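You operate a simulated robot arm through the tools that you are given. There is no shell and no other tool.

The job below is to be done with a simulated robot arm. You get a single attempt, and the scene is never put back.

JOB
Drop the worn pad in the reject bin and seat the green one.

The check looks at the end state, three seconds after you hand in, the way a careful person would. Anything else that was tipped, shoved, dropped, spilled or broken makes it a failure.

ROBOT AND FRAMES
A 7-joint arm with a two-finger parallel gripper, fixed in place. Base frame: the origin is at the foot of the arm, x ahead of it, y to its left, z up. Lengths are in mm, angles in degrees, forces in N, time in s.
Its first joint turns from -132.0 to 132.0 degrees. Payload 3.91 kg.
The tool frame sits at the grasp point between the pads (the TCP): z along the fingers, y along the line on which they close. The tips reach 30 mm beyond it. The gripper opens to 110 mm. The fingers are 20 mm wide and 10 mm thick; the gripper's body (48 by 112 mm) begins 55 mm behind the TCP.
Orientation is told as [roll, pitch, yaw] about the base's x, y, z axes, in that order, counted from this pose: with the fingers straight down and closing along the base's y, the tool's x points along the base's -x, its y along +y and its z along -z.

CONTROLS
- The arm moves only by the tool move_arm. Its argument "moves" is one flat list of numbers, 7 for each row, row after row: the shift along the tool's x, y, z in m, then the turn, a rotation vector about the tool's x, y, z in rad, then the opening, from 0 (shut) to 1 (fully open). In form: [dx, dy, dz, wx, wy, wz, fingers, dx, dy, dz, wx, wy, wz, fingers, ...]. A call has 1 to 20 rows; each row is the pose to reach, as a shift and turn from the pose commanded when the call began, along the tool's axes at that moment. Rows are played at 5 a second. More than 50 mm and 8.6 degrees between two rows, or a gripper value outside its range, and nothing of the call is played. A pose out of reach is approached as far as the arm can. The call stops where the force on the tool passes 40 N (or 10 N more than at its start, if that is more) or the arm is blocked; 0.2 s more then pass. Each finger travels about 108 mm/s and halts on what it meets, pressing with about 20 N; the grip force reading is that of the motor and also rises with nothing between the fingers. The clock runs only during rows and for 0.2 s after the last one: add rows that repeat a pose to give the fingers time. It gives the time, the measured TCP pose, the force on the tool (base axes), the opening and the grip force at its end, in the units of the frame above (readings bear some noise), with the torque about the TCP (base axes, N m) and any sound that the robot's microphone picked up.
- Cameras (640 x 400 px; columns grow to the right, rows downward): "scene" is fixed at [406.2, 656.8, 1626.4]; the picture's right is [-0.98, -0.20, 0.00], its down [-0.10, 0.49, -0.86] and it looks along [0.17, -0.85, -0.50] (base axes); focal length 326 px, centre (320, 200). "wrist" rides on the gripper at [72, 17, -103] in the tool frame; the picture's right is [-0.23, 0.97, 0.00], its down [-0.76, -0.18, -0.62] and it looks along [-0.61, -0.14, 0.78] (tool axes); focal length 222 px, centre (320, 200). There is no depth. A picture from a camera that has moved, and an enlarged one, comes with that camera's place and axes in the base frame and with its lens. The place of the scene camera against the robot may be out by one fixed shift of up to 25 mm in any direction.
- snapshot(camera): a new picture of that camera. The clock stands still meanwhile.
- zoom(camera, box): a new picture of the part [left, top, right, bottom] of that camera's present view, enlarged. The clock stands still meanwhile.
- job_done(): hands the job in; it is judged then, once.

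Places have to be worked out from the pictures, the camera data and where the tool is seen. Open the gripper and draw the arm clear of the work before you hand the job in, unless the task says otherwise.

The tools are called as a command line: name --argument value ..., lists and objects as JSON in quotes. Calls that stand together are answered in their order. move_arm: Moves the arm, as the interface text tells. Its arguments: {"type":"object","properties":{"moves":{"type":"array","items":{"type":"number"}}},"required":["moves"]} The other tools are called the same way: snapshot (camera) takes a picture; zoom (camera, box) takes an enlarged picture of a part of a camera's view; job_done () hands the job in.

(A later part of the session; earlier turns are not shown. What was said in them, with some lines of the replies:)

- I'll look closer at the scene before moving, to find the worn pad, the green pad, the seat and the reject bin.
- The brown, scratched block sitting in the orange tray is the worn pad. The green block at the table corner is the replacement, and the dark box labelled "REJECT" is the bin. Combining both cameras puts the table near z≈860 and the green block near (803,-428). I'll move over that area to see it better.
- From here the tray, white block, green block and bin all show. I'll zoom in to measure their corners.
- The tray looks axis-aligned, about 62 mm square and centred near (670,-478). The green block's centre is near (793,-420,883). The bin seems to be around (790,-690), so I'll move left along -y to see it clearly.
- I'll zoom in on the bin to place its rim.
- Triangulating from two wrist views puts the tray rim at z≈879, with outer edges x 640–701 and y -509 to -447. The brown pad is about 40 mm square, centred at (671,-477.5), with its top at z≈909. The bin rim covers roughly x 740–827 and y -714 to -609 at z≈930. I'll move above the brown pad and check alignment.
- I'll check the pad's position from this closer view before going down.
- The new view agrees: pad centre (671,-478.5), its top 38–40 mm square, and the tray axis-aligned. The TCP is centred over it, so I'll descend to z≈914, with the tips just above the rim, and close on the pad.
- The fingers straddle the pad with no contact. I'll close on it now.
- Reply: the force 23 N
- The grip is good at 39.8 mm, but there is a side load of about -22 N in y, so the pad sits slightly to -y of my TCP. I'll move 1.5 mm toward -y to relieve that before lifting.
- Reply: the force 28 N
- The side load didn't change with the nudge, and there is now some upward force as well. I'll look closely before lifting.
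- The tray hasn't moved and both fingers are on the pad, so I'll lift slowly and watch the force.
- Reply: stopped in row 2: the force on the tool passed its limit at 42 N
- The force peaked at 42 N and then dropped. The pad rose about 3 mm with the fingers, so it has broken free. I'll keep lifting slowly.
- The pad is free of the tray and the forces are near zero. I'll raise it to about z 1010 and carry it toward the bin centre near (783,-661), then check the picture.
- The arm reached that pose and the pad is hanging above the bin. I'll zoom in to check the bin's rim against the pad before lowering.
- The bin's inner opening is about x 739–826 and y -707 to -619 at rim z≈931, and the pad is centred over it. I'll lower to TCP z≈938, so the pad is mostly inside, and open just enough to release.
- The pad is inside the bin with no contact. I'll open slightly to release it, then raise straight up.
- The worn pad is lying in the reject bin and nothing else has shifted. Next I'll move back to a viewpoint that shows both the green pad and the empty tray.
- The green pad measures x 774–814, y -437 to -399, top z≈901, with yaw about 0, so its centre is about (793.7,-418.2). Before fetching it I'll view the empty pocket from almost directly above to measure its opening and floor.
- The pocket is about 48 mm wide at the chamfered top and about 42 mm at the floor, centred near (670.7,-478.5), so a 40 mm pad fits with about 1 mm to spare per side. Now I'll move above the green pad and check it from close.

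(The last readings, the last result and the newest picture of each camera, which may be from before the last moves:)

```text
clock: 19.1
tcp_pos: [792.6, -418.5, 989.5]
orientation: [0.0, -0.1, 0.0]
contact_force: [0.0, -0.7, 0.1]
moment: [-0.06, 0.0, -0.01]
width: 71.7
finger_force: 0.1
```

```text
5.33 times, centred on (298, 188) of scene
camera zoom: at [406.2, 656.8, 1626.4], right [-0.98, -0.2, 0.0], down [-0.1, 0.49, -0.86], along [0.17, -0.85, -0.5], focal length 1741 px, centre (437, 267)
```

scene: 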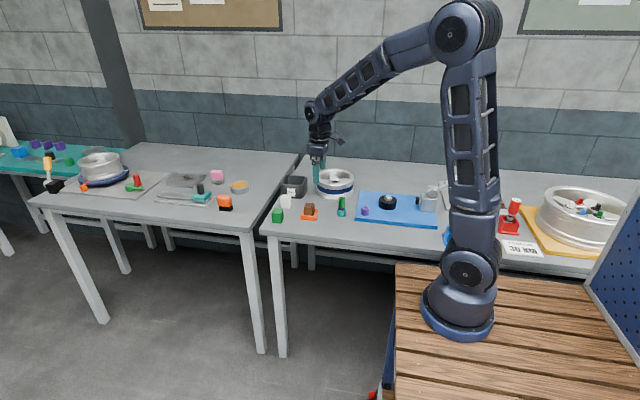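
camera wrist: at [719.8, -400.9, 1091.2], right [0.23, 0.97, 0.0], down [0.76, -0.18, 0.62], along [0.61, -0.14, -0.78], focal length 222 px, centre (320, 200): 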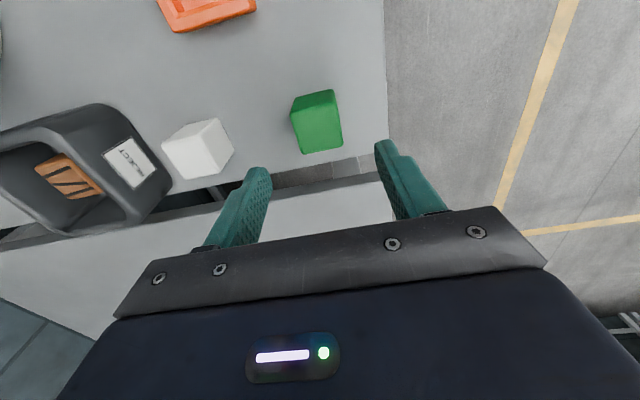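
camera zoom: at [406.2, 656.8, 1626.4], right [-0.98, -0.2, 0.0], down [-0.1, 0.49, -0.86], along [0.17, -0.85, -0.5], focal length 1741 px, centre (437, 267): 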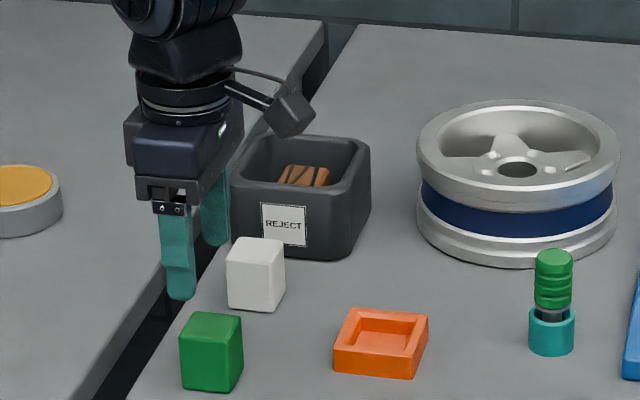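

The green pad is centred under the TCP to within about 1.5 mm (it lies slightly to -y) and it's square to the fingers. I'll correct that and descend to z≈904, putting the tips about 14 mm above the table.

move_arm --moves '[0, -0.0015, 0.02, 0, 0, 0, 0.65, 0, -0.0015, 0.04, 0, 0, 0, 0.65, 0, -0.0015, 0.06, 0, 0, 0, 0.65, 0, -0.0015, 0.075, 0, 0, 0, 0.65, 0, -0.0015, 0.086, 0, 0, 0, 0.65, 0, -0.0015, 0.086, 0, 0, 0, 0.65]'

zoom --camera "wrist" --box '[220, 80, 412, 230]'

zoom --camera "scene" --box '[250, 160, 330, 225]'

```text
clock: 20.5
tcp_pos: [794.0, -419.1, 904.0]
orientation: [-0.1, -0.1, 0.0]
contact_force: [0.9, 0.5, 0.0]
moment: [0.01, 0.01, -0.04]
width: 71.2
finger_force: 0.1
```

```text
2.67 times, centred on (316, 155) of wrist
camera zoom: at [720.1, -402.8, 1005.3], right [0.23, 0.97, 0.0], down [0.76, -0.18, 0.62], along [0.61, -0.14, -0.78], focal length 592 px, centre (331, 320)
```

zoom: 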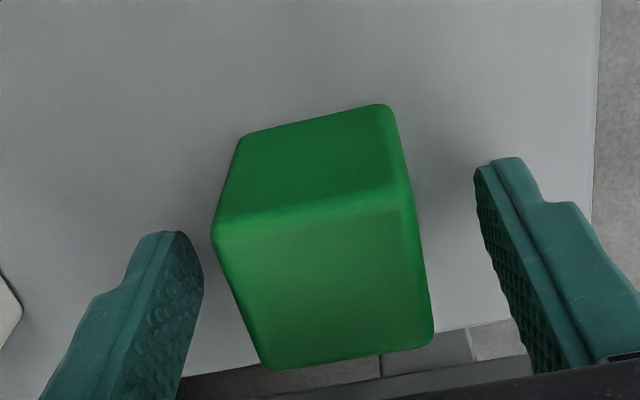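

```text
6.15 times, centred on (290, 192) of scene
camera zoom: at [406.2, 656.8, 1626.4], right [-0.98, -0.2, 0.0], down [-0.1, 0.49, -0.86], along [0.17, -0.85, -0.5], focal length 2009 px, centre (505, 246)
```

zoom: 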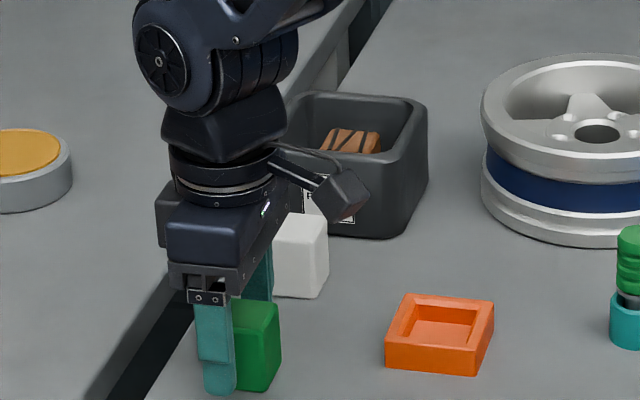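

The pad is centred between the fingers with no contact. I'll close on it now.

move_arm --moves '[0, 0, 0, 0, 0, 0, 0.5, 0, 0, 0, 0, 0, 0, 0.4, 0, 0, 0, 0, 0, 0, 0.3, 0, 0, 0, 0, 0, 0, 0.2, 0, 0, 0, 0, 0, 0, 0.2, 0, 0, 0, 0, 0, 0, 0.2]'

zoom --camera "wrist" --box '[220, 80, 412, 230]'

```text
clock: 21.9
tcp_pos: [794.3, -420.3, 903.6]
orientation: [-0.1, -0.1, 0.1]
contact_force: [0.5, 0.7, -0.1]
moment: [0.04, -0.03, 0.04]
width: 39.4
finger_force: 19.8
```

```text
2.67 times, centred on (316, 155) of wrist
camera zoom: at [720.1, -402.9, 1005.5], right [0.23, 0.97, 0.0], down [0.76, -0.18, 0.62], along [0.61, -0.14, -0.78], focal length 592 px, centre (331, 320)
```

zoom: 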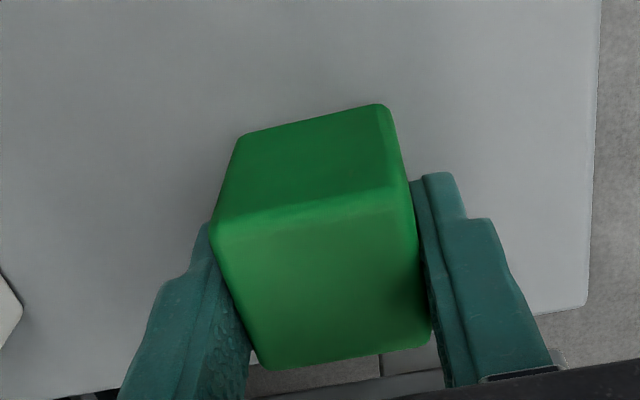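

Gripped at 39.4 mm with no side force. I'll lift it, carry it over the tray, and stop about 20 mm above the rim to check alignment.

move_arm --moves '[0, 0, -0.015, 0, 0, 0, 0.2, 0, 0, -0.04, 0, 0, 0, 0.2, 0, 0, -0.07, 0, 0, 0, 0.2, 0.0245, -0.0118, -0.075, 0, 0, 0, 0.2, 0.049, -0.0236, -0.075, 0, 0, 0, 0.2, 0.0735, -0.0355, -0.075, 0, 0, 0, 0.2, 0.098, -0.0473, -0.075, 0, 0, 0, 0.2, 0.1225, -0.0591, -0.075, 0, 0, 0, 0.2, 0.1225, -0.0591, -0.06, 0, 0, 0, 0.2, 0.1225, -0.0591, -0.041, 0, 0, 0, 0.2, 0.1225, -0.0591, -0.041, 0, 0, 0, 0.2]'

zoom --camera "wrist" --box '[220, 60, 412, 230]'

zoom --camera "scene" --box '[285, 180, 341, 225]'

```text
clock: 24.3
tcp_pos: [671.5, -478.5, 944.4]
orientation: [-0.1, -0.2, 0.1]
contact_force: [0.0, -0.3, -1.6]
moment: [-0.02, -0.01, 0.01]
width: 39.6
finger_force: 20.3
```

```text
2.35 times, centred on (316, 145) of wrist
camera zoom: at [598.8, -461.9, 1046.7], right [0.23, 0.97, 0.0], down [0.76, -0.18, 0.62], along [0.61, -0.14, -0.78], focal length 523 px, centre (329, 329)
```

zoom: 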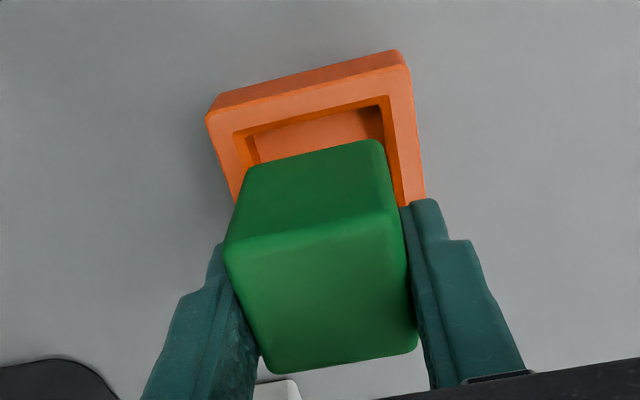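

```text
8.89 times, centred on (313, 202) of scene
camera zoom: at [406.2, 656.8, 1626.4], right [-0.98, -0.2, 0.0], down [-0.1, 0.49, -0.86], along [0.17, -0.85, -0.5], focal length 2902 px, centre (382, 178)
```

zoom: 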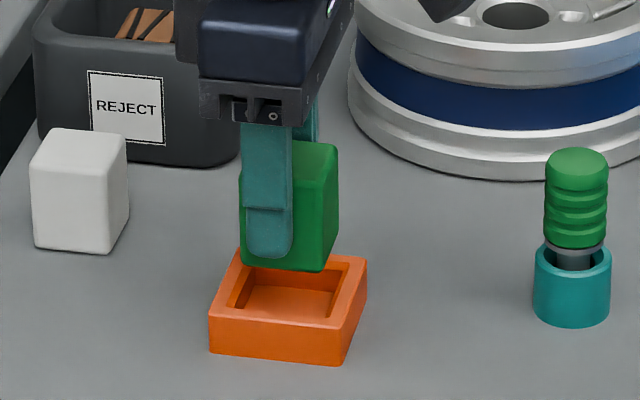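

In the wrist view the pad and the tray pocket line up within about 0.5 mm on both axes. I'll lower slowly into the pocket while watching the force.

move_arm --moves '[0, 0.0003, 0.01, 0, 0, 0, 0.2, 0, 0.0003, 0.018, 0, 0, 0, 0.2, 0, 0.0003, 0.021, 0, 0, 0, 0.2, 0, 0.0003, 0.0225, 0, 0, 0, 0.2, 0, 0.0003, 0.024, 0, 0, 0, 0.2, 0, 0.0003, 0.0255, 0, 0, 0, 0.2]'

zoom --camera "wrist" --box '[220, 60, 412, 230]'

zoom --camera "scene" --box '[290, 185, 340, 225]'

```text
clock: 25.7
tcp_pos: [672.8, -479.5, 919.2]
orientation: [-0.1, -0.1, -0.1]
contact_force: [-0.3, 0.4, 4.2]
moment: [0.1, 0.14, 0.04]
width: 39.7
finger_force: 19.9
```

```text
2.35 times, centred on (316, 145) of wrist
camera zoom: at [598.5, -461.6, 1022.1], right [0.23, 0.97, 0.0], down [0.76, -0.18, 0.63], along [0.61, -0.14, -0.78], focal length 523 px, centre (329, 329)
```

zoom: 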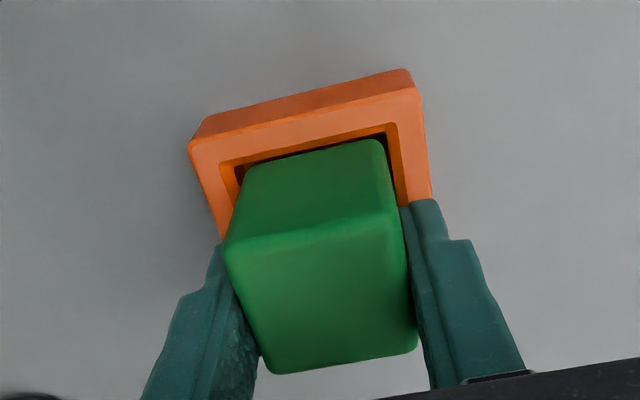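

```text
10.00 times, centred on (315, 205) of scene
camera zoom: at [406.2, 656.8, 1626.4], right [-0.98, -0.2, 0.0], down [-0.1, 0.49, -0.86], along [0.17, -0.85, -0.5], focal length 3264 px, centre (370, 150)
```

zoom: 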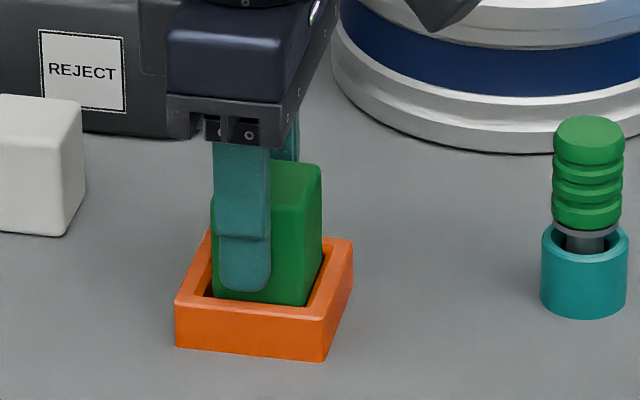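

Light contact (4 N) has begun with the pad bottom at about z 875, just inside the chamfer. The moments suggest it's touching on the -x/+y side, so I'll shift about 1 mm to +x and 0.7 mm to -y and keep descending gently.

move_arm --moves '[-0.001, -0.0007, 0, 0, 0, 0, 0.2, -0.001, -0.0007, 0.001, 0, 0, 0, 0.2, -0.001, -0.0007, 0.002, 0, 0, 0, 0.2, -0.001, -0.0007, 0.003, 0, 0, 0, 0.2]'

zoom --camera "wrist" --box '[220, 60, 412, 230]'

zoom --camera "scene" --box '[290, 185, 340, 225]'

```text
clock: 26.7
tcp_pos: [673.2, -478.6, 916.4]
orientation: [-0.1, -0.1, 0.0]
contact_force: [-9.7, 12.1, 4.0]
moment: [0.41, 0.41, 0.14]
width: 39.7
finger_force: 20.2
```

```text
2.35 times, centred on (316, 145) of wrist
camera zoom: at [599.1, -461.9, 1019.1], right [0.23, 0.97, 0.0], down [0.76, -0.18, 0.62], along [0.61, -0.14, -0.78], focal length 523 px, centre (329, 329)
```

zoom: 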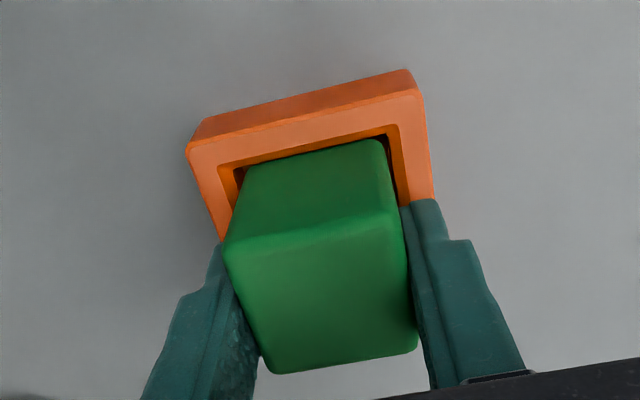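

```text
10.00 times, centred on (315, 205) of scene
camera zoom: at [406.2, 656.8, 1626.4], right [-0.98, -0.2, 0.0], down [-0.1, 0.49, -0.86], along [0.17, -0.85, -0.5], focal length 3264 px, centre (370, 150)
```

zoom: 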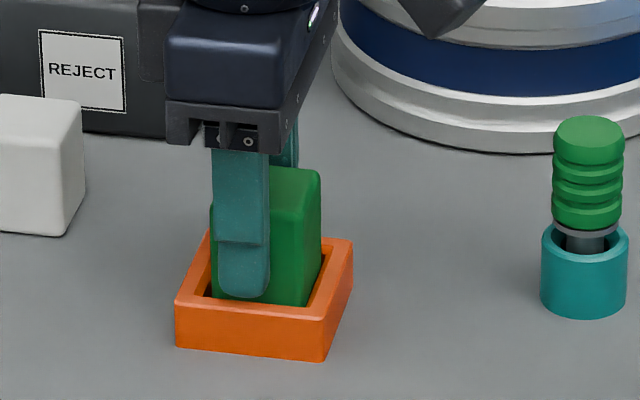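

The side forces (-9.7, +12.1 N) show I over-shifted, and the earlier lateral position was better. I'll undo the shift and continue down slowly.

move_arm --moves '[0.001, 0.001, 0, 0, 0, 0, 0.2, 0.001, 0.001, 0, 0, 0, 0, 0.2]'

```text
clock: 27.3
tcp_pos: [672.4, -479.5, 916.6]
orientation: [-0.2, -0.2, 0.0]
contact_force: [8.1, 2.0, -5.6]
moment: [0.07, -0.06, 0.03]
width: 39.3
finger_force: 20.1
```

Nearly balanced now, with +8 N in x meaning about 0.4 mm too far in -x. I'll adjust that and keep lowering until the floor carries the load.

move_arm --moves '[-0.0004, 0, 0, 0, 0, 0, 0.2, -0.0004, 0, 0.001, 0, 0, 0, 0.2, -0.0004, 0, 0.002, 0, 0, 0, 0.2, -0.0004, 0, 0.002, 0, 0, 0, 0.2]'

zoom --camera "scene" --box '[290, 185, 340, 225]'

```text
clock: 28.3
tcp_pos: [673.0, -480.1, 914.4]
orientation: [-0.1, -0.2, 0.0]
contact_force: [7.8, -7.3, 3.3]
moment: [-0.11, -0.12, 0.01]
width: 39.8
finger_force: 20.0
```

```text
10.00 times, centred on (315, 205) of scene
camera zoom: at [406.2, 656.8, 1626.4], right [-0.98, -0.2, 0.0], down [-0.1, 0.49, -0.86], along [0.17, -0.85, -0.5], focal length 3264 px, centre (370, 150)
```

zoom: 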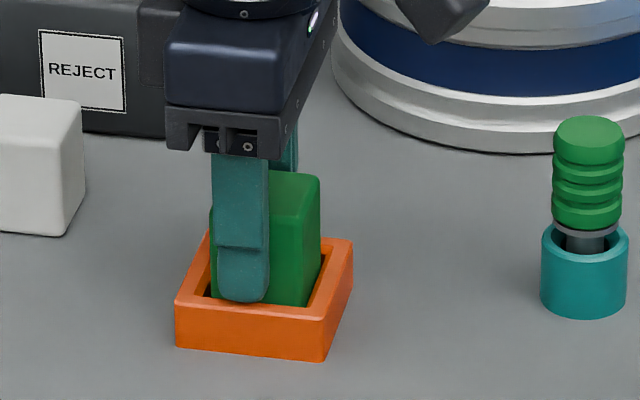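

The pad still looks about 3 mm higher than the brown one did when seated, and the side forces are modest. I'll trim laterally by 0.4 mm and lower in 1 mm steps.

move_arm --moves '[-0.0004, -0.0004, 0, 0, 0, 0, 0.2, -0.0004, -0.0004, 0.001, 0, 0, 0, 0.2, -0.0004, -0.0004, 0.002, 0, 0, 0, 0.2, -0.0004, -0.0004, 0.002, 0, 0, 0, 0.2]'

zoom --camera "scene" --box '[290, 185, 340, 225]'

zoom --camera "wrist" --box '[220, 60, 412, 230]'

```text
clock: 29.3
tcp_pos: [672.6, -478.2, 912.5]
orientation: [-0.1, -0.1, 0.0]
contact_force: [5.6, -7.8, 4.1]
moment: [-0.1, -0.16, 0.0]
width: 39.8
finger_force: 20.1
```

```text
10.00 times, centred on (315, 205) of scene
camera zoom: at [406.2, 656.8, 1626.4], right [-0.98, -0.2, 0.0], down [-0.1, 0.49, -0.86], along [0.17, -0.85, -0.5], focal length 3264 px, centre (370, 150)
```

zoom: 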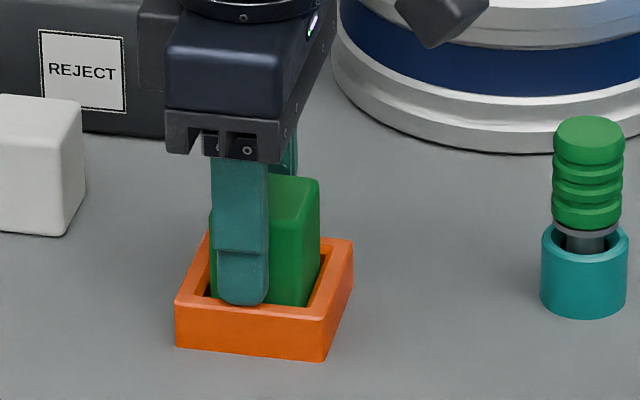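

```text
2.35 times, centred on (316, 145) of wrist
camera zoom: at [599.6, -462.0, 1014.8], right [0.23, 0.97, 0.0], down [0.76, -0.18, 0.62], along [0.61, -0.14, -0.78], focal length 523 px, centre (329, 329)
```

zoom: 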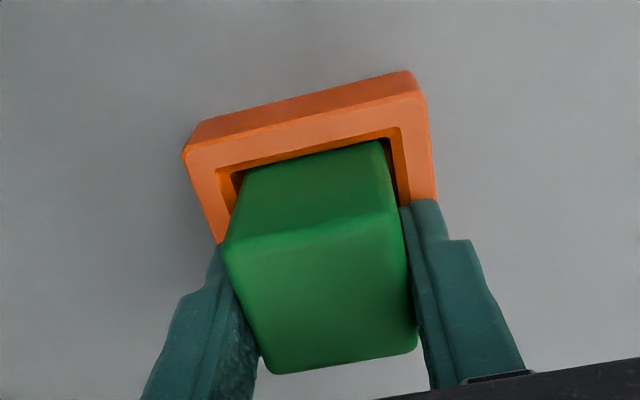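

The pad is almost at the brown pad's seated height, with only 4 N of vertical load. I'll go down another millimetre or so to find the floor.

move_arm --moves '[0, -0.0003, 0.0005, 0, 0, 0, 0.2, 0, -0.0003, 0.001, 0, 0, 0, 0.2, 0, -0.0003, 0.0015, 0, 0, 0, 0.2, 0, -0.0003, 0.0015, 0, 0, 0, 0.2]'

zoom --camera "scene" --box '[290, 185, 340, 225]'

```text
clock: 30.3
tcp_pos: [673.6, -479.5, 912.4]
orientation: [-0.1, -0.2, 0.0]
contact_force: [13.0, -4.1, 13.4]
moment: [0.35, -0.03, -0.09]
width: 39.8
finger_force: 20.2
```

```text
10.00 times, centred on (315, 205) of scene
camera zoom: at [406.2, 656.8, 1626.4], right [-0.98, -0.2, 0.0], down [-0.1, 0.49, -0.86], along [0.17, -0.85, -0.5], focal length 3264 px, centre (370, 150)
```

zoom: 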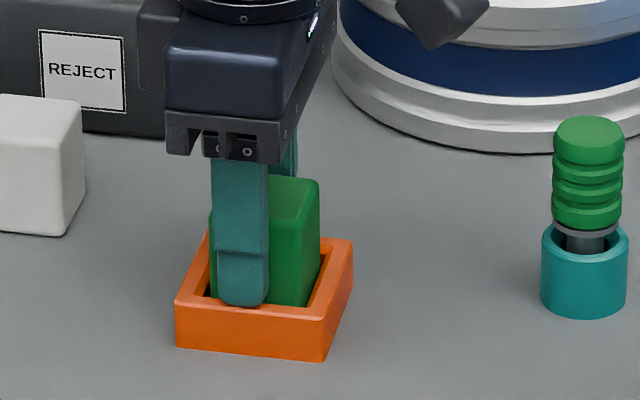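

Vertical load has risen to 13 N with the height stalled at z≈912.4, and the pad top matches the brown pad's seated level, so it's on the floor of the pocket. I'll open and look before withdrawing.

move_arm --moves '[0, 0, -0.0005, 0, 0, 0, 0.38, 0, 0, -0.0005, 0, 0, 0, 0.45, 0, 0, -0.0005, 0, 0, 0, 0.6, 0, 0, -0.0005, 0, 0, 0, 0.6]'

zoom --camera "scene" --box '[290, 185, 340, 225]'

zoom --camera "wrist" --box '[220, 60, 412, 230]'

```text
clock: 31.3
tcp_pos: [671.9, -479.9, 912.2]
orientation: [-0.1, -0.2, 0.0]
contact_force: [-7.4, -5.6, 11.7]
moment: [0.2, 0.32, 0.25]
width: 62.9
finger_force: 0.1
```

```text
10.00 times, centred on (315, 205) of scene
camera zoom: at [406.2, 656.8, 1626.4], right [-0.98, -0.2, 0.0], down [-0.1, 0.49, -0.86], along [0.17, -0.85, -0.5], focal length 3264 px, centre (370, 150)
```

zoom: 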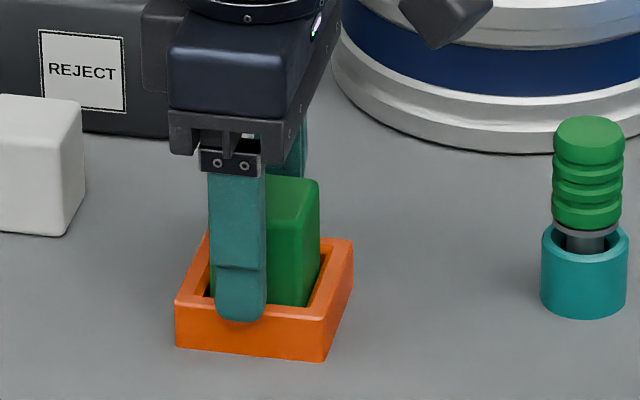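

```text
2.35 times, centred on (316, 145) of wrist
camera zoom: at [598.1, -462.4, 1014.4], right [0.23, 0.97, 0.0], down [0.76, -0.18, 0.62], along [0.61, -0.14, -0.78], focal length 523 px, centre (329, 329)
```

zoom: 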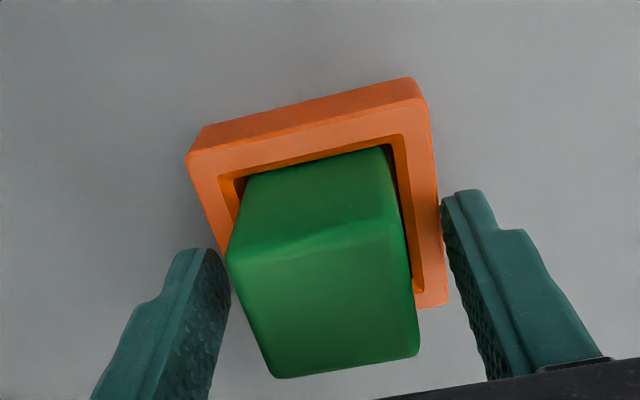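

The fingers have opened, but there's still some contact, probably the tips touching the tray's rim. I'll lift straight up off the tray now.

move_arm --moves '[0, 0, -0.005, 0, 0, 0, 0.6, 0, 0, -0.015, 0, 0, 0, 0.65, 0, 0, -0.035, 0, 0, 0, 0.65, 0, 0, -0.06, 0, 0, 0, 0.65, 0, 0, -0.088, 0, 0, 0, 0.65, 0, 0, -0.088, 0, 0, 0, 0.65]'

zoom --camera "scene" --box '[290, 185, 340, 225]'

zoom --camera "wrist" --box '[268, 60, 368, 160]'

snapshot --camera "wrist"

```text
clock: 32.7
tcp_pos: [672.1, -478.3, 999.3]
orientation: [0.0, -0.1, 0.0]
contact_force: [0.6, -0.8, -0.1]
moment: [-0.01, -0.02, -0.01]
width: 71.5
finger_force: 0.0
```

```text
10.00 times, centred on (315, 205) of scene
camera zoom: at [406.2, 656.8, 1626.4], right [-0.98, -0.2, 0.0], down [-0.1, 0.49, -0.86], along [0.17, -0.85, -0.5], focal length 3264 px, centre (370, 150)
```

zoom: 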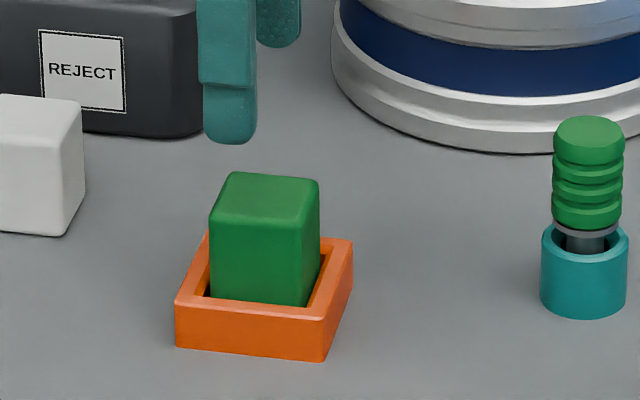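

```text
4.00 times, centred on (318, 110) of wrist
camera zoom: at [598.6, -459.3, 1102.3], right [0.23, 0.97, 0.0], down [0.76, -0.18, 0.62], along [0.61, -0.14, -0.78], focal length 888 px, centre (328, 560)
```

zoom: 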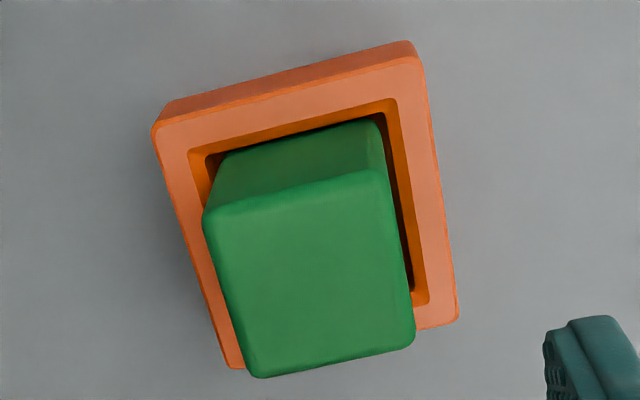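

```text
taken
camera wrist: at [598.6, -459.3, 1102.3], right [0.23, 0.97, 0.0], down [0.76, -0.18, 0.62], along [0.61, -0.14, -0.78], focal length 222 px, centre (320, 200)
```

wrist: 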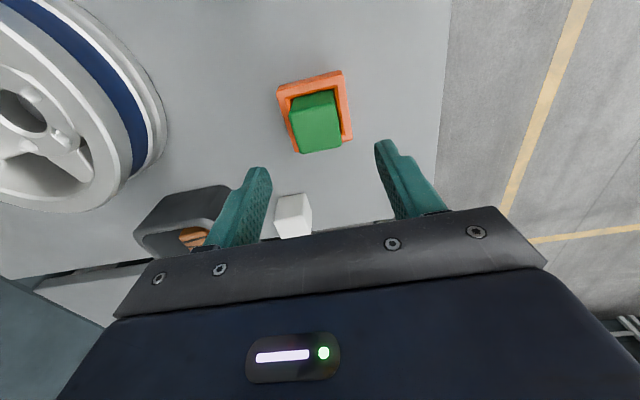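

The pad is standing in the tray and nothing else has moved. I'll take the same scene zoom that I took of the brown pad to compare seated heights directly.

zoom --camera "scene" --box '[260, 165, 356, 225]'

zoom --camera "scene" --box '[296, 195, 328, 225]'

```text
6.67 times, centred on (308, 195) of scene
camera zoom: at [406.2, 656.8, 1626.4], right [-0.98, -0.2, 0.0], down [-0.1, 0.49, -0.86], along [0.17, -0.85, -0.5], focal length 2176 px, centre (400, 233)
```

zoom: 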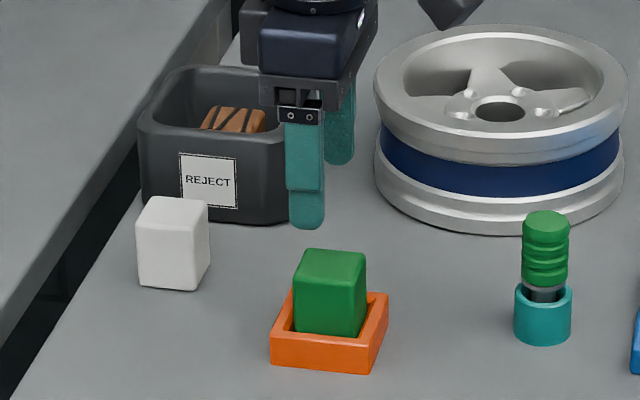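

```text
13.33 times, centred on (312, 210) of scene
camera zoom: at [406.2, 656.8, 1626.4], right [-0.98, -0.2, 0.0], down [-0.1, 0.49, -0.86], along [0.17, -0.85, -0.5], focal length 4353 px, centre (427, 67)
```

zoom: 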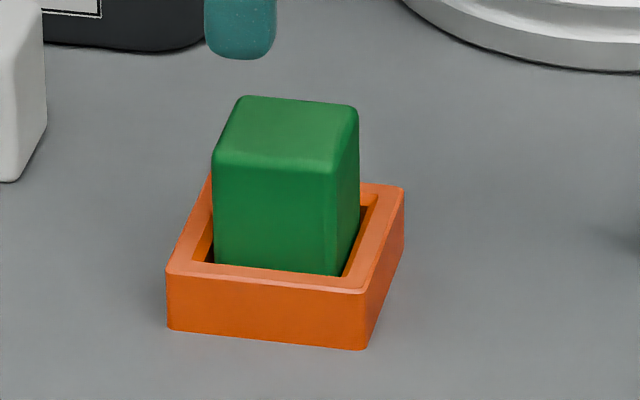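

The green pad's top looks perhaps 1–2 mm higher than the brown one's did, so it may not be fully bottomed. I'll close the fingers above its centre and press down gently to make sure it's seated.

move_arm --moves '[-0.0005, -0.0025, 0, 0, 0, 0, 0.4, -0.0005, -0.0025, 0, 0, 0, 0, 0.1, -0.0005, -0.0025, 0.01, 0, 0, 0, 0, -0.0005, -0.0025, 0.03, 0, 0, 0, 0, -0.0005, -0.0025, 0.045, 0, 0, 0, 0, -0.0005, -0.0025, 0.053, 0, 0, 0, 0, -0.0005, -0.0025, 0.053, 0, 0, 0, 0]'

zoom --camera "wrist" --box '[220, 60, 412, 230]'

zoom --camera "scene" --box '[290, 185, 340, 225]'

```text
clock: 34.3
tcp_pos: [674.1, -482.4, 945.1]
orientation: [-0.1, -0.2, 0.0]
contact_force: [-1.4, -0.4, 12.0]
moment: [-0.02, 0.08, 0.04]
width: 0.0
finger_force: 20.3
```

```text
2.35 times, centred on (316, 145) of wrist
camera zoom: at [600.0, -463.4, 1048.2], right [0.23, 0.97, 0.0], down [0.76, -0.18, 0.63], along [0.61, -0.14, -0.78], focal length 523 px, centre (329, 329)
```

zoom: 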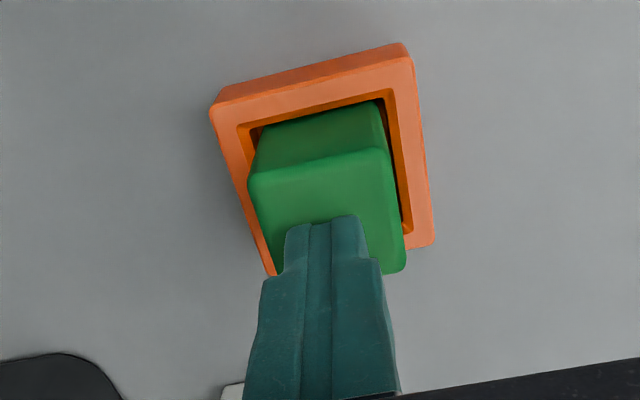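

```text
10.00 times, centred on (315, 205) of scene
camera zoom: at [406.2, 656.8, 1626.4], right [-0.98, -0.2, 0.0], down [-0.1, 0.49, -0.86], along [0.17, -0.85, -0.5], focal length 3264 px, centre (370, 150)
```

zoom: 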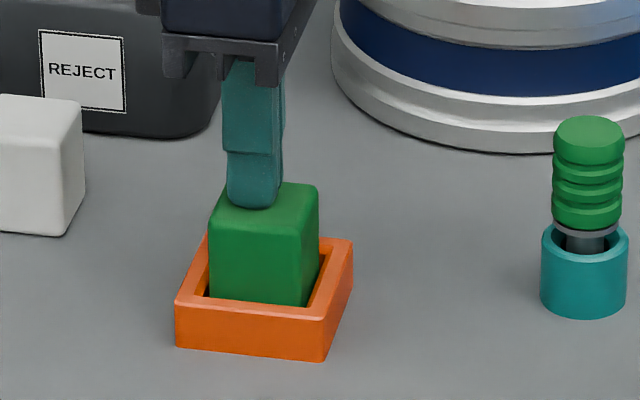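

Pressing with 12 N moved the pad down about 2–3 mm in the scene view, so it hadn't been fully seated. I'll press a little further until the force rises firmly.

move_arm --moves '[0, 0, 0.001, 0, 0, 0, 0, 0, 0, 0.002, 0, 0, 0, 0, 0, 0, 0.002, 0, 0, 0, 0]'

zoom --camera "scene" --box '[290, 185, 340, 225]'

zoom --camera "wrist" --box '[220, 60, 412, 230]'

```text
clock: 35.2
tcp_pos: [674.3, -480.7, 945.8]
orientation: [0.0, -0.2, 0.1]
contact_force: [-6.7, 7.0, 13.3]
moment: [0.16, 0.3, -0.03]
width: 0.0
finger_force: 19.7
stopped in row 3: the force on the tool passed its limit at 41 N (the readings are from after the stop); the commanded pose is now the measured one
```

```text
10.00 times, centred on (315, 205) of scene
camera zoom: at [406.2, 656.8, 1626.4], right [-0.98, -0.2, 0.0], down [-0.1, 0.49, -0.86], along [0.17, -0.85, -0.5], focal length 3264 px, centre (370, 150)
```

zoom: 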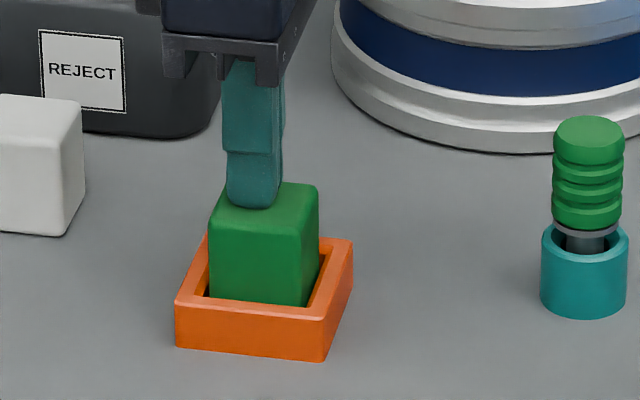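

```text
2.35 times, centred on (316, 145) of wrist
camera zoom: at [600.0, -463.6, 1048.1], right [0.23, 0.97, 0.0], down [0.76, -0.17, 0.63], along [0.61, -0.14, -0.78], focal length 523 px, centre (329, 329)
```

zoom: 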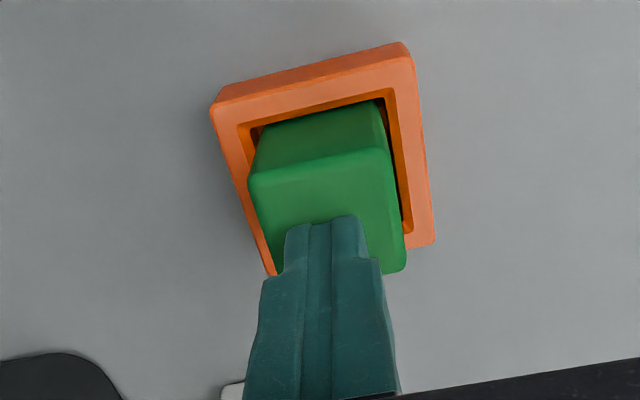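

The force hit 41 N with no further movement, and the pad's top corner now matches the brown pad's seated level. It's bottomed, so I'll lift away and inspect.

move_arm --moves '[0, 0, -0.005, 0, 0, 0, 0, 0, 0, -0.02, 0, 0, 0, 0, 0, 0, -0.045, 0, 0, 0, 0, 0, 0, -0.054, 0, 0, 0, 0.3, 0, 0, -0.054, 0, 0, 0, 0.65, 0, 0, -0.054, 0, 0, 0, 0.65, 0, 0, -0.054, 0, 0, 0, 0.65]'

zoom --camera "scene" --box '[260, 165, 356, 225]'

zoom --camera "scene" --box '[296, 195, 328, 225]'

zoom --camera "wrist" --box '[268, 60, 368, 160]'

```text
clock: 36.8
tcp_pos: [675.4, -481.9, 998.6]
orientation: [-0.1, -0.3, 0.0]
contact_force: [-0.2, 0.2, -0.3]
moment: [0.02, 0.01, -0.04]
width: 71.5
finger_force: 0.1
```

```text
6.67 times, centred on (308, 195) of scene
camera zoom: at [406.2, 656.8, 1626.4], right [-0.98, -0.2, 0.0], down [-0.1, 0.49, -0.86], along [0.17, -0.85, -0.5], focal length 2176 px, centre (400, 233)
```

zoom: 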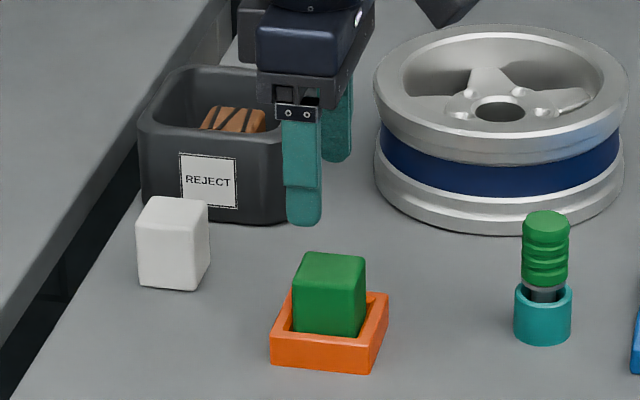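

```text
13.33 times, centred on (312, 210) of scene
camera zoom: at [406.2, 656.8, 1626.4], right [-0.98, -0.2, 0.0], down [-0.1, 0.49, -0.86], along [0.17, -0.85, -0.5], focal length 4353 px, centre (427, 67)
```

zoom: 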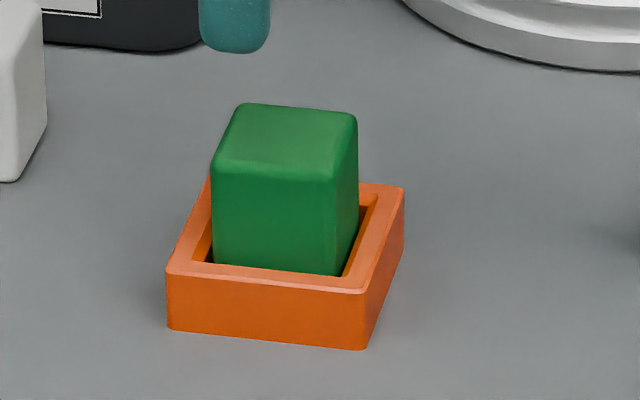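

```text
4.00 times, centred on (318, 110) of wrist
camera zoom: at [601.5, -464.9, 1100.7], right [0.23, 0.97, 0.0], down [0.76, -0.18, 0.63], along [0.61, -0.14, -0.78], focal length 888 px, centre (328, 560)
```

zoom: 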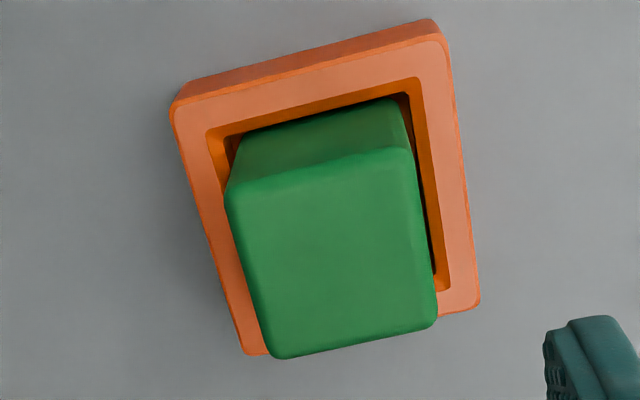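

The green pad's corners now match where the brown pad's were, and the tray, white block, bin and tester are unchanged. I'll open the gripper and move the arm up and clear of the work.

move_arm --moves '[0, 0, -0.035, 0, 0, 0, 0.8, 0, 0, -0.07, 0, 0, 0, 1, 0, 0, -0.105, 0, 0, 0, 1, 0, 0, -0.14, 0, 0, 0, 1, 0.015, 0.035, -0.16, 0, 0, 0, 1, 0.03, 0.07, -0.17, 0, 0, 0, 1, 0.045, 0.105, -0.17, 0, 0, 0, 1, 0.06, 0.14, -0.17, 0, 0, 0, 1, 0.075, 0.175, -0.17, 0, 0, 0, 1, 0.09, 0.21, -0.17, 0, 0, 0, 1, 0.1, 0.245, -0.17, 0, 0, 0, 1, 0.1, 0.245, -0.17, 0, 0, 0, 1]'

snapshot --camera "scene"

zoom --camera "scene" --box '[250, 150, 410, 250]'

snapshot --camera "wrist"

```text
clock: 39.4
tcp_pos: [576.1, -233.3, 1166.5]
orientation: [-0.1, -0.2, 0.0]
contact_force: [0.1, 0.7, 0.4]
moment: [-0.02, 0.0, 0.0]
width: 109.9
finger_force: 0.1
```

```text
taken
```

scene: 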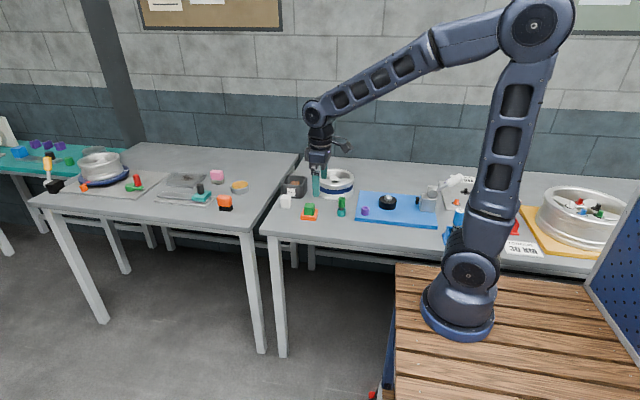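

```text
4.00 times, centred on (330, 200) of scene
camera zoom: at [406.2, 656.8, 1626.4], right [-0.98, -0.2, 0.0], down [-0.1, 0.49, -0.86], along [0.17, -0.85, -0.5], focal length 1306 px, centre (280, 200)
```

zoom: 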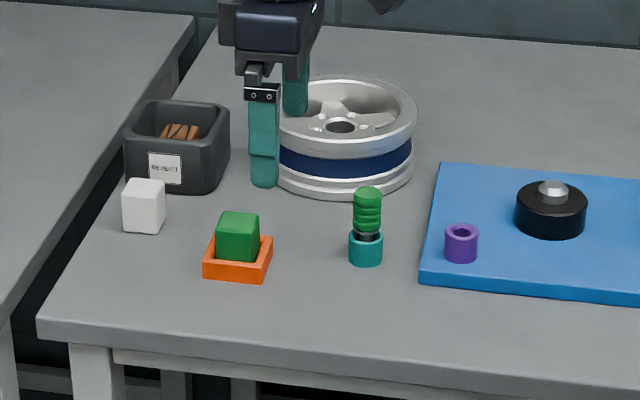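

```text
taken
camera wrist: at [501.7, -216.9, 1269.8], right [0.23, 0.97, 0.0], down [0.76, -0.18, 0.63], along [0.61, -0.14, -0.78], focal length 222 px, centre (320, 200)
```

wrist: 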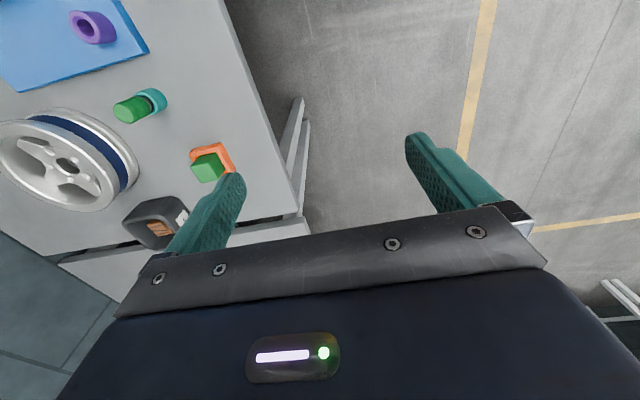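

The worn pad is in the reject bin and the green pad is seated in the orange tray. The other objects are where they started, the gripper is open and the arm is clear. I'm handing the job in.

job_done

```text
The job is handed in.
```

The job is done and handed in: the worn brown pad is in the reject bin and the green pad is seated in the orange tray. I don't have the check's result.

- **Removing the worn pad:** it was tight in the tray and came free at about 42 N. I then lowered it into the bin before releasing it.
- **Seating the green pad:** it first stopped about 2–3 mm high, so I pressed it down with the closed fingers. At 41 N it would go no further, and its top now matches where the worn pad's top was.
- **Everything else:** the tray, white block, bin and nearby parts look unmoved in the last pictures. The gripper is open and the arm is raised clear of the work.
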